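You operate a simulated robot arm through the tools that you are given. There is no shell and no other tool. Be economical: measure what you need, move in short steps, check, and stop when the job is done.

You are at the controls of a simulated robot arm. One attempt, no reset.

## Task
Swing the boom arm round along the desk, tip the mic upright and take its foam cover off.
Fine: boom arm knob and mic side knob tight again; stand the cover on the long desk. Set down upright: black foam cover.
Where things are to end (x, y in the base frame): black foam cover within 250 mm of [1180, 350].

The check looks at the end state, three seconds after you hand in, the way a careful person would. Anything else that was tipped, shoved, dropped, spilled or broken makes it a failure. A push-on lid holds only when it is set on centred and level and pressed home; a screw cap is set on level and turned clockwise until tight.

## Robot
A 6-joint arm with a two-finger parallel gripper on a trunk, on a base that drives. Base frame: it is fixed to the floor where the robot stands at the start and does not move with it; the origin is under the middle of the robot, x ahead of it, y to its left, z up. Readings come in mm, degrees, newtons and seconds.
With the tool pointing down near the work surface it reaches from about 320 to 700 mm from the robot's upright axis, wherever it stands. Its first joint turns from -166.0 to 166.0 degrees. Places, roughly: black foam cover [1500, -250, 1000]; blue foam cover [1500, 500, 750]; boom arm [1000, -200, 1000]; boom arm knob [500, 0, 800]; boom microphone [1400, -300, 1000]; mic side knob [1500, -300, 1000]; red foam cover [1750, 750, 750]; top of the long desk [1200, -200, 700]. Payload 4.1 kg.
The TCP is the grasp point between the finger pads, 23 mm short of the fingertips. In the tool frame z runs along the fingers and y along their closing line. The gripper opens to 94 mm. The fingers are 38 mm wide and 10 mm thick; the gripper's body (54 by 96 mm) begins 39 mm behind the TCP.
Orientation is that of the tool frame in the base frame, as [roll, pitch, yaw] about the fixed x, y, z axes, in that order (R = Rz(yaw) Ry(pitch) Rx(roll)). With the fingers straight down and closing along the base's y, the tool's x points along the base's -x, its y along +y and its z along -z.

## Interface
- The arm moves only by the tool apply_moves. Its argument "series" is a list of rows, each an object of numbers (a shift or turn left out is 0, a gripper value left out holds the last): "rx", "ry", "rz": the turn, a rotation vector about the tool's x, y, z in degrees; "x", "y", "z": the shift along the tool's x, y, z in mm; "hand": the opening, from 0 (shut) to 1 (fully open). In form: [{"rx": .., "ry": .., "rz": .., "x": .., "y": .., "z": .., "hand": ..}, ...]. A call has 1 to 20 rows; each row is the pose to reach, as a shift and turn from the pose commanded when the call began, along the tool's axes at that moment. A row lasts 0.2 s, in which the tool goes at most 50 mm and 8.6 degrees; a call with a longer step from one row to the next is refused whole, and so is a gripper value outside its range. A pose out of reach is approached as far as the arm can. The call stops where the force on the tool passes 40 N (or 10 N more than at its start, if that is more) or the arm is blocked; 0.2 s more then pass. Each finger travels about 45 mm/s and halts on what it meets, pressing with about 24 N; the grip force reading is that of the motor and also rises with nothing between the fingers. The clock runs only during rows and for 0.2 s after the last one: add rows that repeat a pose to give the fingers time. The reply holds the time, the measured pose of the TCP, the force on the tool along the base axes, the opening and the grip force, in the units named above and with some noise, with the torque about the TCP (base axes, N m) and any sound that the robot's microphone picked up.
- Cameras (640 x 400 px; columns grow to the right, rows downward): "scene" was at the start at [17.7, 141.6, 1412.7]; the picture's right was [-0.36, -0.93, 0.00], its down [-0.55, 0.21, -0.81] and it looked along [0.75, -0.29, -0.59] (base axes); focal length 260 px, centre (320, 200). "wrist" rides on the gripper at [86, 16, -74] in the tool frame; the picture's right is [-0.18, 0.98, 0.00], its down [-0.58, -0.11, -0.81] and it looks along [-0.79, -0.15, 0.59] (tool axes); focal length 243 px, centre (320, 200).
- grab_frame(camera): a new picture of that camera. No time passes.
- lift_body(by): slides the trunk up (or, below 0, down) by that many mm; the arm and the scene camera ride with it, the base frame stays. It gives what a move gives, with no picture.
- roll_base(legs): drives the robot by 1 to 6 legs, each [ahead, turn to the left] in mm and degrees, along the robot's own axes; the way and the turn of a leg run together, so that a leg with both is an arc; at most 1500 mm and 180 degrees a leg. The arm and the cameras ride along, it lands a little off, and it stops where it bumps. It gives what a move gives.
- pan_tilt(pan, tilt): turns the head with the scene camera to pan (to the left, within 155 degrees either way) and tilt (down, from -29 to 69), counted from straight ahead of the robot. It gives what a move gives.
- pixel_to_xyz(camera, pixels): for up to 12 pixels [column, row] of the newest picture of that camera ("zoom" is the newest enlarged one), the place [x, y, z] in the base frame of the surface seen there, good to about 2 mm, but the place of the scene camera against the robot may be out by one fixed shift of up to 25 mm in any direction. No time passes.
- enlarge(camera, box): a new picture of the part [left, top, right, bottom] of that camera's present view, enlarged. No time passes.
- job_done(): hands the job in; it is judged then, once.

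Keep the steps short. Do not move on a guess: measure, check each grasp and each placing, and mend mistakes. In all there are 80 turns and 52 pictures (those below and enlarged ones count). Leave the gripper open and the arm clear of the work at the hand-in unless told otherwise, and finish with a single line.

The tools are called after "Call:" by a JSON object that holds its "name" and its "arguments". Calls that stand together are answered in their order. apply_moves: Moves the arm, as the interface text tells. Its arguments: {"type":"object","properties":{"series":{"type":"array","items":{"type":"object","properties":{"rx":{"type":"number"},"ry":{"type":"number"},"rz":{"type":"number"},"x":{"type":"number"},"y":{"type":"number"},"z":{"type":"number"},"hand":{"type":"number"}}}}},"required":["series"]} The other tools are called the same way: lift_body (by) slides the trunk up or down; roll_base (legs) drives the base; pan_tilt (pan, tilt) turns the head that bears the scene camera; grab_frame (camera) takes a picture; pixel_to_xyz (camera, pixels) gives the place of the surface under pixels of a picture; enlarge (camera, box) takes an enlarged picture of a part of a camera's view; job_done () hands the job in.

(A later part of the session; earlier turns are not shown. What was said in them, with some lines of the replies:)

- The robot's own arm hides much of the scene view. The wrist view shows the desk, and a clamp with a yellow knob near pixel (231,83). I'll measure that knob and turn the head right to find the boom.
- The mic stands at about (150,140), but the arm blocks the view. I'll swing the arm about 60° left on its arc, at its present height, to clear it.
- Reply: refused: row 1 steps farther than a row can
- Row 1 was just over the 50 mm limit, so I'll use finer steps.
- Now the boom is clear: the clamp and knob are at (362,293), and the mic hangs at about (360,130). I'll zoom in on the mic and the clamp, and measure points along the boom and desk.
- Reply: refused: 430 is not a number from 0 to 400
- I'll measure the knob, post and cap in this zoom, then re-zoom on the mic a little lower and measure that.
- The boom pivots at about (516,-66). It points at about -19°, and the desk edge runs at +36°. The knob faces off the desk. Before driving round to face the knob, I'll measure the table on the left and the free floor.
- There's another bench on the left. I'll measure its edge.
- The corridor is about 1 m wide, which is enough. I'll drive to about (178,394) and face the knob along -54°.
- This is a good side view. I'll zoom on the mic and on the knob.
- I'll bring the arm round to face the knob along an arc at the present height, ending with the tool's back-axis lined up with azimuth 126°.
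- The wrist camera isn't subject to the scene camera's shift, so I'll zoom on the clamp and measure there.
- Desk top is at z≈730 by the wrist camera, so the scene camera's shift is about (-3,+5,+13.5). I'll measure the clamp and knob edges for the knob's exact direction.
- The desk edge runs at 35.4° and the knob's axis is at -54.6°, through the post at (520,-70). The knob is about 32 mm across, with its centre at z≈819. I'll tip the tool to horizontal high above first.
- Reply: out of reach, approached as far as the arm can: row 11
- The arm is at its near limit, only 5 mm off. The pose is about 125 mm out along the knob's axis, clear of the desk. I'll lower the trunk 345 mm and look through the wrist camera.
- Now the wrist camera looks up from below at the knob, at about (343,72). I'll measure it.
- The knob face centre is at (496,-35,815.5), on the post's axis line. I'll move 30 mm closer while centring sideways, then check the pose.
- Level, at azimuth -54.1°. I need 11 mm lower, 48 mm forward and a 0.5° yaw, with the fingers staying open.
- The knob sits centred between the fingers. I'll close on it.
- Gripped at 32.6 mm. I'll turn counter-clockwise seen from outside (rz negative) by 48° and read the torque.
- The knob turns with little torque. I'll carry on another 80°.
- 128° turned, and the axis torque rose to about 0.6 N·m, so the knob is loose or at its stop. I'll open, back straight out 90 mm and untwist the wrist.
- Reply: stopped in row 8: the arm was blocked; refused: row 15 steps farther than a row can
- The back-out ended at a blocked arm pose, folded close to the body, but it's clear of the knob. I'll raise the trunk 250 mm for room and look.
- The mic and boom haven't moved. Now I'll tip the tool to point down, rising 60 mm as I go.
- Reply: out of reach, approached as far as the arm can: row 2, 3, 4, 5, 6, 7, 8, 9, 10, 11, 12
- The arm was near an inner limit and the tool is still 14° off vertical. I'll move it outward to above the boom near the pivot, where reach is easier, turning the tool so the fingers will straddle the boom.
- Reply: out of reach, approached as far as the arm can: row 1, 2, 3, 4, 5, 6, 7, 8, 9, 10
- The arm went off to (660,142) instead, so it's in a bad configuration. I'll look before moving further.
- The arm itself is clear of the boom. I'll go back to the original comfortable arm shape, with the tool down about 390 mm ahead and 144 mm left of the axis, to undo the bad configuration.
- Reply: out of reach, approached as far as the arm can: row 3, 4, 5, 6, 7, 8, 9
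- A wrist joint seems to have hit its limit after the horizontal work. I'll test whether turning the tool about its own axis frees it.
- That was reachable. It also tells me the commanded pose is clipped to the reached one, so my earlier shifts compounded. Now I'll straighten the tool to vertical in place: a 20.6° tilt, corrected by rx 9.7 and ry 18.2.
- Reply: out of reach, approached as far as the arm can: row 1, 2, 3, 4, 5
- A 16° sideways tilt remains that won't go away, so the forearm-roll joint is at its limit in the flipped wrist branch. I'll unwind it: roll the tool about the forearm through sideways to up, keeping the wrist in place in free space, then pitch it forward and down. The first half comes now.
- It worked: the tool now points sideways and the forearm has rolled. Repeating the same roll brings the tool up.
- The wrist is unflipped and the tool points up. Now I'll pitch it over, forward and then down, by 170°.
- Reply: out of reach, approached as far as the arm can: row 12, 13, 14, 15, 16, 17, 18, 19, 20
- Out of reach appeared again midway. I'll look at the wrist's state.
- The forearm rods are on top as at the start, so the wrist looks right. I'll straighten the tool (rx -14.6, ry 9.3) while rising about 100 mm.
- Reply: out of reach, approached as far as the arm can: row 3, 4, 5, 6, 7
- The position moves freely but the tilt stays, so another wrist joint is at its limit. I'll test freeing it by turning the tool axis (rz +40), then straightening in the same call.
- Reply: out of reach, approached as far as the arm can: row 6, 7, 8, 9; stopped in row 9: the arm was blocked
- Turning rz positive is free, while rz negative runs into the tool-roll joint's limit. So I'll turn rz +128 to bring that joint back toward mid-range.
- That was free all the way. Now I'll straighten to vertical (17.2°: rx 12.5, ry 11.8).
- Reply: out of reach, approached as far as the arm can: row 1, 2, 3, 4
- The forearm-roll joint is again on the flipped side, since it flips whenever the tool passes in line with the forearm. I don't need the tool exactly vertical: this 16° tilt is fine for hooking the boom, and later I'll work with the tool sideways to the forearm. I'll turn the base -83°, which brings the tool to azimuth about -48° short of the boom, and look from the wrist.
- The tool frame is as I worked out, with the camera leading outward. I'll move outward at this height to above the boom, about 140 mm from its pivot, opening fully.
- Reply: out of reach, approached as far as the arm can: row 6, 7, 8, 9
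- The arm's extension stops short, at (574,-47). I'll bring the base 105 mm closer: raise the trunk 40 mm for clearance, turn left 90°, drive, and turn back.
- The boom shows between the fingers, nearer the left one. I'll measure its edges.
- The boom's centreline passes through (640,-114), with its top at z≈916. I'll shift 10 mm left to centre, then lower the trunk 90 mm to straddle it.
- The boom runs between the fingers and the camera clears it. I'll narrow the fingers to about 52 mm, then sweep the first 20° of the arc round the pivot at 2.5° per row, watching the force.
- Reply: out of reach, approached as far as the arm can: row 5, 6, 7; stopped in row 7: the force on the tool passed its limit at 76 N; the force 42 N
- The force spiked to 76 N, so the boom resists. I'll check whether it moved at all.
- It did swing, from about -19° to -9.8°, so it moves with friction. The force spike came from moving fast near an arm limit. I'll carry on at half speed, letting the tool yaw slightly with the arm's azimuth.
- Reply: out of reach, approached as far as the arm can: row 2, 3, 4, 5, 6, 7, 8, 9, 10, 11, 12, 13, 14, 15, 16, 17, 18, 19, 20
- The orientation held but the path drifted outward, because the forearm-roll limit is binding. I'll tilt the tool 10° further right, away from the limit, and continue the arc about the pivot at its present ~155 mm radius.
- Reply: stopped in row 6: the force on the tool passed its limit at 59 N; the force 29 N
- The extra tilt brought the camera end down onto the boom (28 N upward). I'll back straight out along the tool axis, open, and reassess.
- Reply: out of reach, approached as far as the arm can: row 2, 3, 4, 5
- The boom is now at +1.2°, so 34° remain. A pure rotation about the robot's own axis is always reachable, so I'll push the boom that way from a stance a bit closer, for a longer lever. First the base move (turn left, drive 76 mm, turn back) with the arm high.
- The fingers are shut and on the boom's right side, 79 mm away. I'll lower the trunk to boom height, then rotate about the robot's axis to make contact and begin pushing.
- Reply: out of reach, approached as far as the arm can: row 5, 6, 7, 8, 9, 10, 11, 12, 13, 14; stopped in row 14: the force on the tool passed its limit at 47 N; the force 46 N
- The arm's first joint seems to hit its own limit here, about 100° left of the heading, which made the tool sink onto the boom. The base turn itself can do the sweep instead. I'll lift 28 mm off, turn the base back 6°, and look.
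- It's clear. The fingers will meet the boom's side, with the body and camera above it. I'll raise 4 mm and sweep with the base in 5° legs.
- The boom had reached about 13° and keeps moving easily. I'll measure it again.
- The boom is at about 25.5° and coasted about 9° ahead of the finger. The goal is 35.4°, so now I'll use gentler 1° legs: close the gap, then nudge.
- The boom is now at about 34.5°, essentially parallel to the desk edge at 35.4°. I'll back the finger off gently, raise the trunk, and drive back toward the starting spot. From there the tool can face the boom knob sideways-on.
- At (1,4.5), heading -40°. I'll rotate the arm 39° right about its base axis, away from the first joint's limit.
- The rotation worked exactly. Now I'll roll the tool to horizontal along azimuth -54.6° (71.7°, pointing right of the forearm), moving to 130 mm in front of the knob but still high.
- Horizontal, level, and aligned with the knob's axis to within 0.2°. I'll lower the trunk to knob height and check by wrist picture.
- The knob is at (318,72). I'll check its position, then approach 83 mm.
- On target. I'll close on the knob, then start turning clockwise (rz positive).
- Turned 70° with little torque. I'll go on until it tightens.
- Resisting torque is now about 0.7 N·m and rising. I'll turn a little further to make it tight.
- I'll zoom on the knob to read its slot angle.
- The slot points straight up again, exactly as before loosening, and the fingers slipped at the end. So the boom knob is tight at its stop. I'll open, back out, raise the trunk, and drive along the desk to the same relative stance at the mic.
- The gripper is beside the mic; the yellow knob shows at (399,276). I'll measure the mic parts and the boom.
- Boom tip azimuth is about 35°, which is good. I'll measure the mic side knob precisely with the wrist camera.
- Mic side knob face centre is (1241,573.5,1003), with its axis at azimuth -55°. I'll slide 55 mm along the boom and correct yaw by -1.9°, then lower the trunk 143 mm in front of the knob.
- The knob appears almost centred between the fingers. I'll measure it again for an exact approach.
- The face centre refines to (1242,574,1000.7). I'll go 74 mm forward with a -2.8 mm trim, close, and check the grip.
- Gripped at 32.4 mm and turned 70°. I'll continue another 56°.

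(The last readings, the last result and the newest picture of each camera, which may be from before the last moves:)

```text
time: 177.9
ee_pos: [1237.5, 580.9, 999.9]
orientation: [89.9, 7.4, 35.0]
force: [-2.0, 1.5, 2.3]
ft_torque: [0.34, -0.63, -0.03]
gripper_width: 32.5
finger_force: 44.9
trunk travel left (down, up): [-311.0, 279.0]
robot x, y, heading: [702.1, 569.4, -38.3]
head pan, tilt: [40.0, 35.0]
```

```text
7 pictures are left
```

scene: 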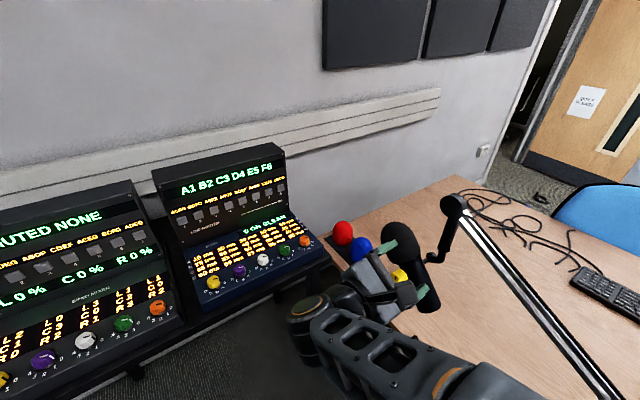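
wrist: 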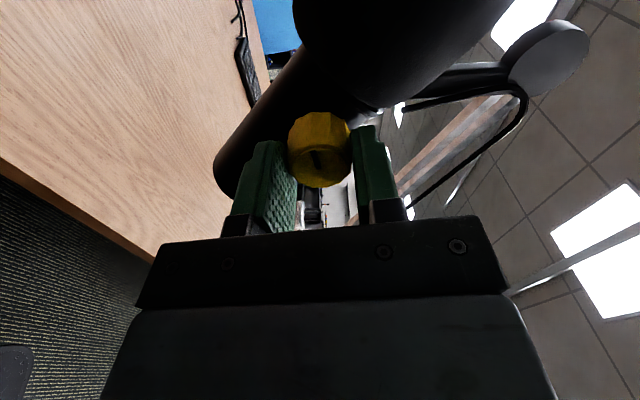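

The knob reached its loose stop (0.7 N·m), and the mic stays tilted by about 41.5°. Next I'll grip the mic body below the pivot so the pads align it, then rotate. First open, back out 62 mm, and turn the tool -124° so the fingers straddle the body with the camera below.

Call:
{"name": "apply_moves", "arguments": {"series": [{"hand": 1}, {"hand": 1}, {"hand": 1}, {"hand": 1}, {"z": -20}, {"z": -42}, {"z": -62}, {"z": -62}]}}

Call:
{"name": "apply_moves", "arguments": {"series": [{"rz": -8.3}, {"rz": -16.6}, {"rz": -24.8}, {"rz": -33.1}, {"rz": -41.4}, {"rz": -49.6}, {"rz": -57.9}, {"rz": -66.2}, {"rz": -74.5}, {"rz": -82.7}, {"rz": -91}, {"rz": -99.3}, {"rz": -107.5}, {"rz": -115.8}, {"rz": -124.1}, {"rz": -124.1}]}}

```text
time: 179.7
ee_pos: [1200.2, 632.0, 1000.1]
orientation: [89.8, 7.4, 35.2]
force: [-0.1, -0.1, 0.0]
ft_torque: [-0.03, -0.01, -0.02]
gripper_width: 94.2
finger_force: 0.0
trunk travel left (down, up): [-311.0, 279.0]
robot x, y, heading: [701.3, 566.3, -38.2]
head pan, tilt: [40.0, 35.0]
```

```text
time: 183.1
ee_pos: [1202.8, 632.3, 999.6]
orientation: [-89.9, 48.4, -144.8]
force: [1.0, -0.1, 0.5]
ft_torque: [-0.02, -0.01, -0.01]
gripper_width: 93.8
finger_force: 0.1
trunk travel left (down, up): [-311.0, 279.0]
robot x, y, heading: [702.0, 567.4, -38.3]
head pan, tilt: [40.0, 35.0]
```

The turn was fully reached. Now I'll shift 61 mm down along the mic's axis, then advance 121 mm straddling the body.

Call:
{"name": "apply_moves", "arguments": {"series": [{"x": 30, "y": -0.4}, {"x": 61, "y": -0.7}, {"x": 61, "y": -0.7, "z": 20}, {"x": 61, "y": -0.7, "z": 40}, {"x": 61, "y": -0.7, "z": 60}, {"x": 61, "y": -0.7, "z": 75}, {"x": 61, "y": -0.7, "z": 90}, {"x": 61, "y": -0.7, "z": 105}, {"x": 61, "y": -0.7, "z": 121}, {"x": 61, "y": -0.7, "z": 121}]}}

Call:
{"name": "grab_frame", "arguments": {"camera": "wrist"}}

```text
time: 185.3
ee_pos: [1237.7, 511.6, 953.5]
orientation: [-89.7, 48.3, -144.5]
force: [-25.6, 23.4, -10.6]
ft_torque: [-1.4, -0.98, 1.28]
gripper_width: 94.3
finger_force: 0.0
trunk travel left (down, up): [-311.0, 279.0]
robot x, y, heading: [703.7, 570.6, -38.2]
head pan, tilt: [40.0, 35.0]
```

```text
6 pictures are left
```

wrist: 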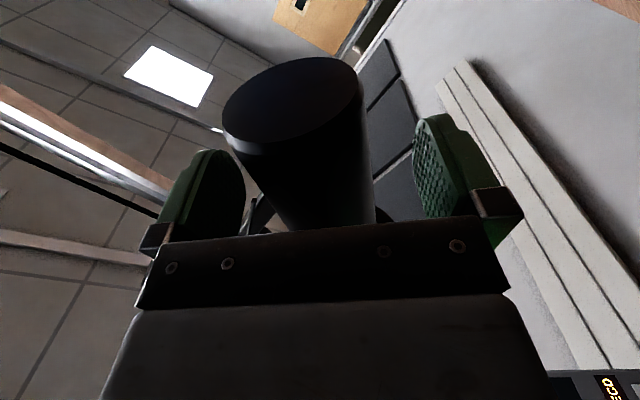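

The body is well centred and aligned between the fingers, but I feel about 36 N pushing back. I'll ease back 10 mm and re-read.

Call:
{"name": "apply_moves", "arguments": {"series": [{"z": -5}, {"z": -10}, {"z": -10}]}}

```text
time: 186.1
ee_pos: [1234.7, 516.8, 954.8]
orientation: [-89.9, 48.5, -144.7]
force: [-0.7, -1.1, 0.3]
ft_torque: [-0.04, 0.03, 0.0]
gripper_width: 94.0
finger_force: 0.1
trunk travel left (down, up): [-311.0, 279.0]
robot x, y, heading: [703.1, 566.2, -38.4]
head pan, tilt: [40.0, 35.0]
```

Free again. I'll close on the mic body.

Call:
{"name": "apply_moves", "arguments": {"series": [{"hand": 0.4}, {"hand": 0.4}, {"hand": 0.4}, {"hand": 0.3}, {"hand": 0.3}, {"hand": 0.3}]}}

```text
time: 187.5
ee_pos: [1233.8, 516.0, 955.0]
orientation: [-90.0, 48.5, -144.8]
force: [-0.4, -1.8, 3.0]
ft_torque: [0.29, -0.59, -0.05]
gripper_width: 56.9
finger_force: 45.3
trunk travel left (down, up): [-311.0, 279.0]
robot x, y, heading: [698.3, 567.5, -38.2]
head pan, tilt: [40.0, 35.0]
5 turns are left
```

Only 5 turns remain, so I'll chain the steps. The body is gripped at 56.9 mm. The chain is: rotate the mic 41.5° about its pivot to vertical, release, back out, grip the side knob, tighten clockwise 150° (the fingers slip at the stop), release, back out, and take pictures.

Call:
{"name": "apply_moves", "arguments": {"series": [{"x": -0.5, "y": 7.3, "rz": 6.9}, {"x": -1.9, "y": 14.4, "rz": 13.8}, {"x": -4.1, "y": 21.4, "rz": 20.7}, {"x": -7.2, "y": 28.1, "rz": 27.7}, {"x": -11.1, "y": 34.3, "rz": 34.6}, {"x": -15.6, "y": 40, "rz": 41.5}, {"x": -15.6, "y": 40, "rz": 41.5}]}}

Call:
{"name": "apply_moves", "arguments": {"series": [{"hand": 1}, {"hand": 1}, {"hand": 1}, {"z": -30}, {"z": -75}, {"z": -112}, {"x": -30, "y": -0.3, "z": -112}, {"x": -60.6, "y": -0.6, "z": -112}, {"x": -60.6, "y": -0.6, "z": -112}, {"x": -60.6, "y": -0.6, "z": -90}, {"x": -60.6, "y": -0.6, "z": -68}, {"x": -60.6, "y": -0.6, "z": -49.5}, {"x": -60.6, "y": -0.6, "z": -49.5, "hand": 0.3}, {"x": -60.6, "y": -0.6, "z": -49.5, "hand": 0.3}, {"x": -60.6, "y": -0.6, "z": -49.5, "hand": 0.3}, {"x": -60.6, "y": -0.6, "z": -49.5, "hand": 0.1}, {"x": -60.6, "y": -0.6, "z": -49.5, "hand": 0.1}, {"x": -60.6, "y": -0.6, "z": -49.5, "hand": 0.1}]}}

Call:
{"name": "apply_moves", "arguments": {"series": [{"rz": 7.5}, {"rz": 15}, {"rz": 22.5}, {"rz": 30}, {"rz": 37.5}, {"rz": 45}, {"rz": 52.5}, {"rz": 60}, {"rz": 67.5}, {"rz": 75}, {"rz": 82.5}, {"rz": 90}, {"rz": 97.5}, {"rz": 105}, {"rz": 112.5}, {"rz": 120}, {"rz": 127.5}, {"rz": 135}, {"rz": 142.5}, {"rz": 150}]}}

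Call:
{"name": "apply_moves", "arguments": {"series": [{"hand": 0.7}, {"hand": 0.7}, {"hand": 0.7}, {"hand": 0.7}, {"z": -20}, {"z": -40}, {"z": -60}, {"z": -60}]}}

Call:
{"name": "grab_frame", "arguments": {"camera": "wrist"}}

Call:
{"name": "grab_frame", "arguments": {"camera": "scene"}}

```text
time: 189.1
ee_pos: [1266.6, 539.4, 939.7]
orientation: [22.8, 89.9, -32.1]
force: [6.4, -2.2, 0.6]
ft_torque: [-0.38, 0.64, 0.02]
gripper_width: 57.0
finger_force: 45.1
trunk travel left (down, up): [-311.0, 279.0]
robot x, y, heading: [702.1, 571.1, -38.1]
head pan, tilt: [40.0, 35.0]
```

```text
time: 192.9
ee_pos: [1237.4, 581.3, 999.5]
orientation: [-23.5, 89.9, -78.2]
force: [13.5, 5.3, 5.0]
ft_torque: [0.0, -0.03, 0.58]
gripper_width: 32.2
finger_force: 44.8
trunk travel left (down, up): [-311.0, 279.0]
robot x, y, heading: [699.6, 569.3, -38.4]
head pan, tilt: [40.0, 35.0]
```

```text
time: 197.1
ee_pos: [1237.1, 582.0, 1001.3]
orientation: [89.9, -60.1, 35.3]
force: [3.3, 3.5, -7.0]
ft_torque: [-0.33, 0.68, 0.17]
gripper_width: 32.2
finger_force: 45.3
trunk travel left (down, up): [-311.0, 279.0]
robot x, y, heading: [701.8, 570.5, -38.5]
head pan, tilt: [40.0, 35.0]
```

```text
time: 198.9
ee_pos: [1202.2, 629.9, 1000.3]
orientation: [89.8, -60.0, 35.3]
force: [0.2, 0.1, 0.6]
ft_torque: [0.01, 0.01, -0.01]
gripper_width: 65.8
finger_force: 0.0
trunk travel left (down, up): [-311.0, 279.0]
robot x, y, heading: [702.5, 567.8, -38.1]
head pan, tilt: [40.0, 35.0]
```

```text
5 pictures are left
```

wrist: 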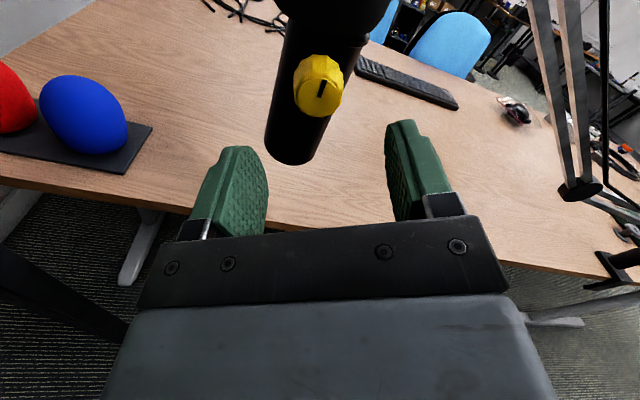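

```text
4 pictures are left
4 turns are left
```

scene: 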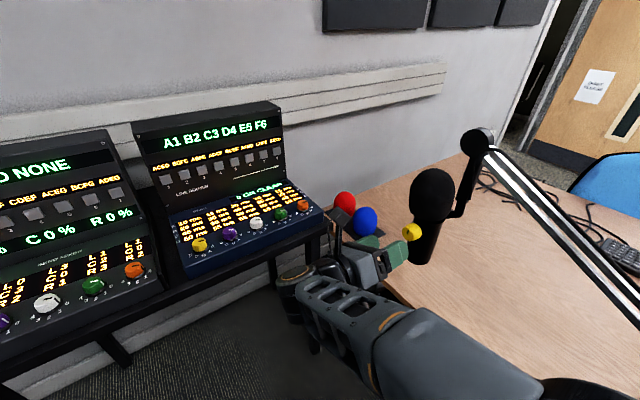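

The mic stands upright and its knob is tight (slip at about 0.75 N·m). Now I'll measure the foam in the scene picture, and turn the tool back (rz -150) and raise it 68 mm to foam height, still clear in front.

Call:
{"name": "pixel_to_xyz", "arguments": {"camera": "scene", "pixels": [[432, 172], [432, 185], [432, 200], [432, 212], [413, 192], [450, 192], [425, 245], [428, 228], [423, 258], [411, 232], [478, 140], [464, 205]]}}

Call:
{"name": "apply_moves", "arguments": {"series": [{"rz": -7.5}, {"rz": -15}, {"rz": -22.5}, {"rz": -30}, {"rz": -37.5}, {"rz": -45}, {"rz": -52.5}, {"rz": -60}, {"rz": -67.5}, {"rz": -75}, {"rz": -82.5}, {"rz": -90}, {"rz": -97.5}, {"rz": -105}, {"rz": -112.5}, {"rz": -120}, {"rz": -127.5}, {"rz": -135}, {"rz": -142.5}, {"rz": -150}]}}

Call:
{"name": "apply_moves", "arguments": {"series": [{"x": -35, "hand": 1}, {"x": -68}, {"x": -68}]}}

Call:
{"name": "grab_frame", "arguments": {"camera": "wrist"}}

Call:
{"name": "pixel_to_xyz", "arguments": {"camera": "wrist", "pixels": [[320, 20], [320, 60], [320, 100], [320, 130], [320, 150], [280, 80], [360, 80], [300, 110], [340, 110], [320, 80]]}}

```text
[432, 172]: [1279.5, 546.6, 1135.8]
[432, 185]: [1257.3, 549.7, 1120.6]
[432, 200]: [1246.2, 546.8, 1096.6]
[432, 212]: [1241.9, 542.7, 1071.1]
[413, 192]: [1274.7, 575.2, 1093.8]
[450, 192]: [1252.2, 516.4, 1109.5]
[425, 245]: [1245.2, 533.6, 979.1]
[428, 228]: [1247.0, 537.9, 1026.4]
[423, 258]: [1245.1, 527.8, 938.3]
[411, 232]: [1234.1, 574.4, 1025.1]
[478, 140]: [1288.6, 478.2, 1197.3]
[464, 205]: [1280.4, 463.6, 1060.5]
```

```text
time: 203.1
ee_pos: [1201.7, 630.0, 1001.8]
orientation: [-68.0, 89.8, -122.9]
force: [0.2, 0.1, 0.2]
ft_torque: [0.02, 0.02, 0.0]
gripper_width: 66.0
finger_force: 0.1
trunk travel left (down, up): [-311.0, 279.0]
robot x, y, heading: [702.5, 566.5, -38.2]
head pan, tilt: [40.0, 35.0]
```

```text
time: 203.9
ee_pos: [1202.9, 629.4, 1068.8]
orientation: [-26.1, 90.0, -80.8]
force: [-0.6, 0.9, -0.7]
ft_torque: [0.03, 0.02, 0.01]
gripper_width: 94.1
finger_force: 0.0
trunk travel left (down, up): [-311.0, 279.0]
robot x, y, heading: [702.3, 563.6, -38.2]
head pan, tilt: [40.0, 35.0]
```

```text
3 pictures are left
```

wrist: 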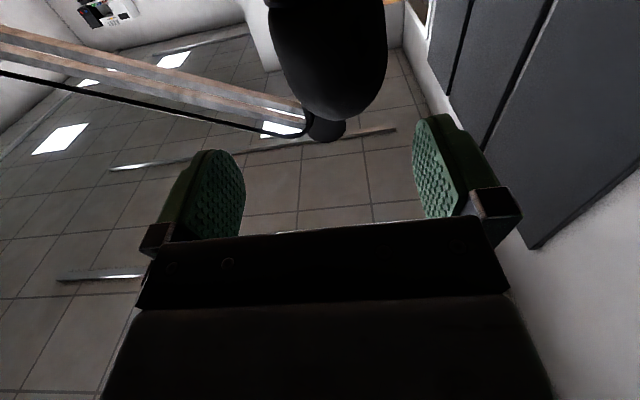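

```text
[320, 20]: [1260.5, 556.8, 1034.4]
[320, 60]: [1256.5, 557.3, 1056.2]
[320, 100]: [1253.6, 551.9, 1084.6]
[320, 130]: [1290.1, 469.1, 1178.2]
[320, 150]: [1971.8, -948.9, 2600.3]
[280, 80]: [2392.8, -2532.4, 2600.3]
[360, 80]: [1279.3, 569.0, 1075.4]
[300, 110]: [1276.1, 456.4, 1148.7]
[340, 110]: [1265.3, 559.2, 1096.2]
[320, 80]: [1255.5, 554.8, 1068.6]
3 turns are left
```

The foam spans z≈1026–1122, centred on the tool in b, with its front 22 mm behind the knob face. The chain: advance 114 mm, grip the foam, lift the trunk 130 mm to pull it straight off, back out 70 mm, move 100 mm toward the robot, lower to just above desk level outside the edge, and take a picture.

Call:
{"name": "apply_moves", "arguments": {"series": [{"y": 1, "z": 30}, {"y": 1, "z": 55}, {"y": 1, "z": 80}, {"y": 1, "z": 95}, {"y": 1, "z": 105}, {"y": 1, "z": 114}, {"y": 1, "z": 114, "hand": 0.5}, {"y": 1, "z": 114, "hand": 0.5}, {"y": 1, "z": 114, "hand": 0.5}, {"y": 1, "z": 114, "hand": 0.5}, {"y": 1, "z": 114, "hand": 0.5}]}}

Call:
{"name": "lift_body", "arguments": {"by": 130}}

Call:
{"name": "apply_moves", "arguments": {"series": [{"z": -20}, {"z": -45}, {"z": -70}, {"z": -70, "y": -35}, {"z": -70, "y": -70}, {"z": -70, "y": -100}, {"z": -70, "y": -100}]}}

Call:
{"name": "lift_body", "arguments": {"by": -399}}

Call:
{"name": "grab_frame", "arguments": {"camera": "scene"}}

Call:
{"name": "grab_frame", "arguments": {"camera": "wrist"}}

Call:
{"name": "pixel_to_xyz", "arguments": {"camera": "wrist", "pixels": [[320, 40], [320, 80], [320, 120], [320, 150], [320, 180], [320, 200], [290, 150], [350, 150]]}}

```text
time: 206.3
ee_pos: [1267.4, 538.1, 1070.1]
orientation: [-13.2, 89.9, -68.1]
force: [1.3, 0.3, 2.1]
ft_torque: [-0.04, -0.04, 0.06]
gripper_width: 71.7
finger_force: 23.6
trunk travel left (down, up): [-311.0, 279.0]
robot x, y, heading: [702.3, 568.2, -38.3]
head pan, tilt: [40.0, 35.0]
```

```text
time: 207.9
ee_pos: [1270.0, 536.2, 1200.4]
orientation: [-28.2, 89.9, -83.1]
force: [-0.5, 0.3, 0.2]
ft_torque: [-0.04, -0.02, -0.03]
gripper_width: 71.7
finger_force: 24.7
trunk travel left (down, up): [-441.0, 149.0]
robot x, y, heading: [701.4, 570.9, -38.1]
head pan, tilt: [40.0, 35.0]
```

```text
time: 209.5
ee_pos: [1146.6, 536.6, 1200.9]
orientation: [-20.0, 89.9, -74.7]
force: [-0.2, 1.0, -0.4]
ft_torque: [-0.01, 0.0, 0.01]
gripper_width: 71.5
finger_force: 23.5
trunk travel left (down, up): [-441.0, 149.0]
robot x, y, heading: [699.8, 569.4, -38.2]
head pan, tilt: [40.0, 35.0]
```

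```text
time: 213.3
ee_pos: [1146.7, 536.1, 801.4]
orientation: [-21.9, 89.8, -76.9]
force: [-0.4, 0.0, -0.1]
ft_torque: [-0.04, 0.05, 0.03]
gripper_width: 71.1
finger_force: 24.2
trunk travel left (down, up): [-42.0, 548.0]
robot x, y, heading: [700.0, 567.8, -38.2]
head pan, tilt: [40.0, 35.0]
```

```text
2 pictures are left
```

scene: 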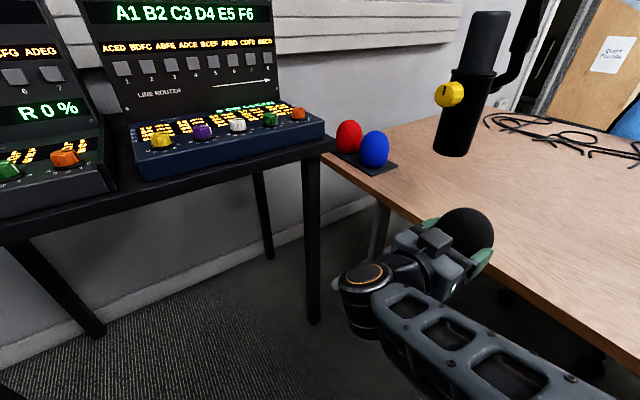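

```text
1 pictures are left
```

wrist: 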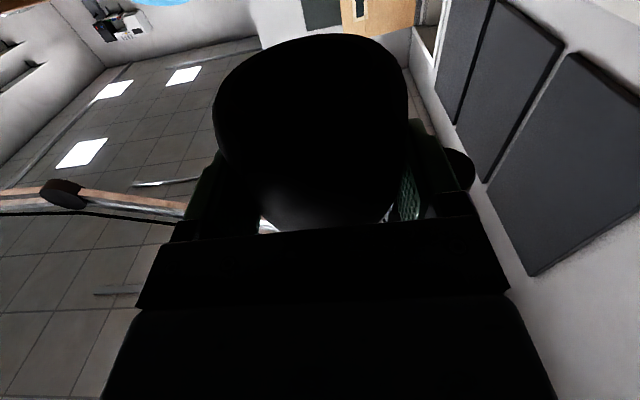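

```text
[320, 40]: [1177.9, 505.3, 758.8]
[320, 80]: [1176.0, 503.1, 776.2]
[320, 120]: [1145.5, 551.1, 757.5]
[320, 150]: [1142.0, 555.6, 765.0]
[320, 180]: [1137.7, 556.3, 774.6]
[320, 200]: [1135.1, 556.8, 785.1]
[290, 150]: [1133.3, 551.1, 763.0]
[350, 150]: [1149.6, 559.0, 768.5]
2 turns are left
```

The cover is off and held level, with its rim 43.3 mm below the TCP. The desk ahead is empty. The chain: move in 135 mm over the desk (about 46 mm inside the edge), lower the trunk 27 mm to touch down, release, back straight out, and check with the last picture.

Call:
{"name": "apply_moves", "arguments": {"series": [{"z": 20}, {"z": 45}, {"z": 70}, {"z": 95}, {"z": 118}, {"z": 135}, {"z": 135}, {"z": 135}]}}

Call:
{"name": "lift_body", "arguments": {"by": -27}}

Call:
{"name": "apply_moves", "arguments": {"series": [{"hand": 0.8}, {"hand": 0.9}, {"hand": 1}, {"hand": 1}, {"hand": 1}, {"z": -8}, {"z": -20}, {"z": -35}, {"z": -55}, {"z": -80}, {"z": -110}, {"z": -135}, {"z": -135}]}}

Call:
{"name": "grab_frame", "arguments": {"camera": "scene"}}

```text
time: 215.1
ee_pos: [1224.9, 427.2, 800.6]
orientation: [-21.7, 89.8, -76.5]
force: [0.7, 0.1, -0.6]
ft_torque: [-0.02, -0.01, 0.0]
gripper_width: 71.0
finger_force: 24.0
trunk travel left (down, up): [-42.0, 548.0]
robot x, y, heading: [703.3, 567.0, -38.0]
head pan, tilt: [40.0, 35.0]
```

```text
time: 215.9
ee_pos: [1224.4, 426.5, 774.5]
orientation: [-20.2, 89.9, -75.0]
force: [0.0, -0.2, -0.5]
ft_torque: [0.01, -0.02, -0.02]
gripper_width: 71.0
finger_force: 24.0
trunk travel left (down, up): [-15.0, 575.0]
robot x, y, heading: [702.5, 567.4, -38.2]
head pan, tilt: [40.0, 35.0]
```

```text
time: 218.7
ee_pos: [1146.2, 538.9, 773.4]
orientation: [-24.7, 90.0, -79.6]
force: [-0.1, 0.2, -0.7]
ft_torque: [0.0, 0.0, -0.05]
gripper_width: 94.0
finger_force: 0.1
trunk travel left (down, up): [-15.0, 575.0]
robot x, y, heading: [705.1, 568.4, -38.4]
head pan, tilt: [40.0, 35.0]
```

```text
0 pictures are left
1 turns are left
```

scene: 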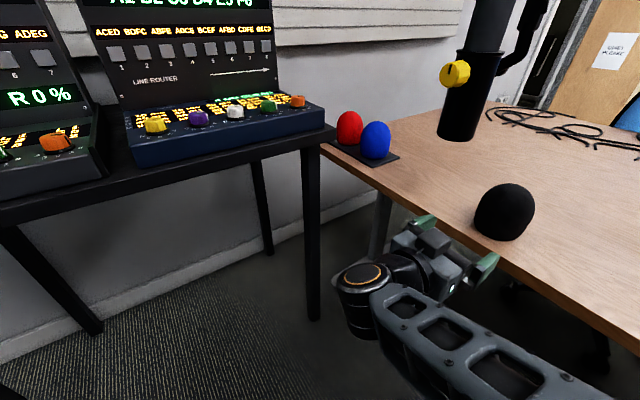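

The cover stands upright on the desk at about (1233,414), the mic is upright and bare, both knobs were turned tight, and the gripper is open and clear, so I'm handing in.

Call:
{"name": "job_done", "arguments": {}}

```text
The job is handed in.
```

The boom now lies along the desk, the mic is upright, both knobs are tight again, and the black foam cover is off and standing upright on the long desk, about 85 mm from [1180, 350].
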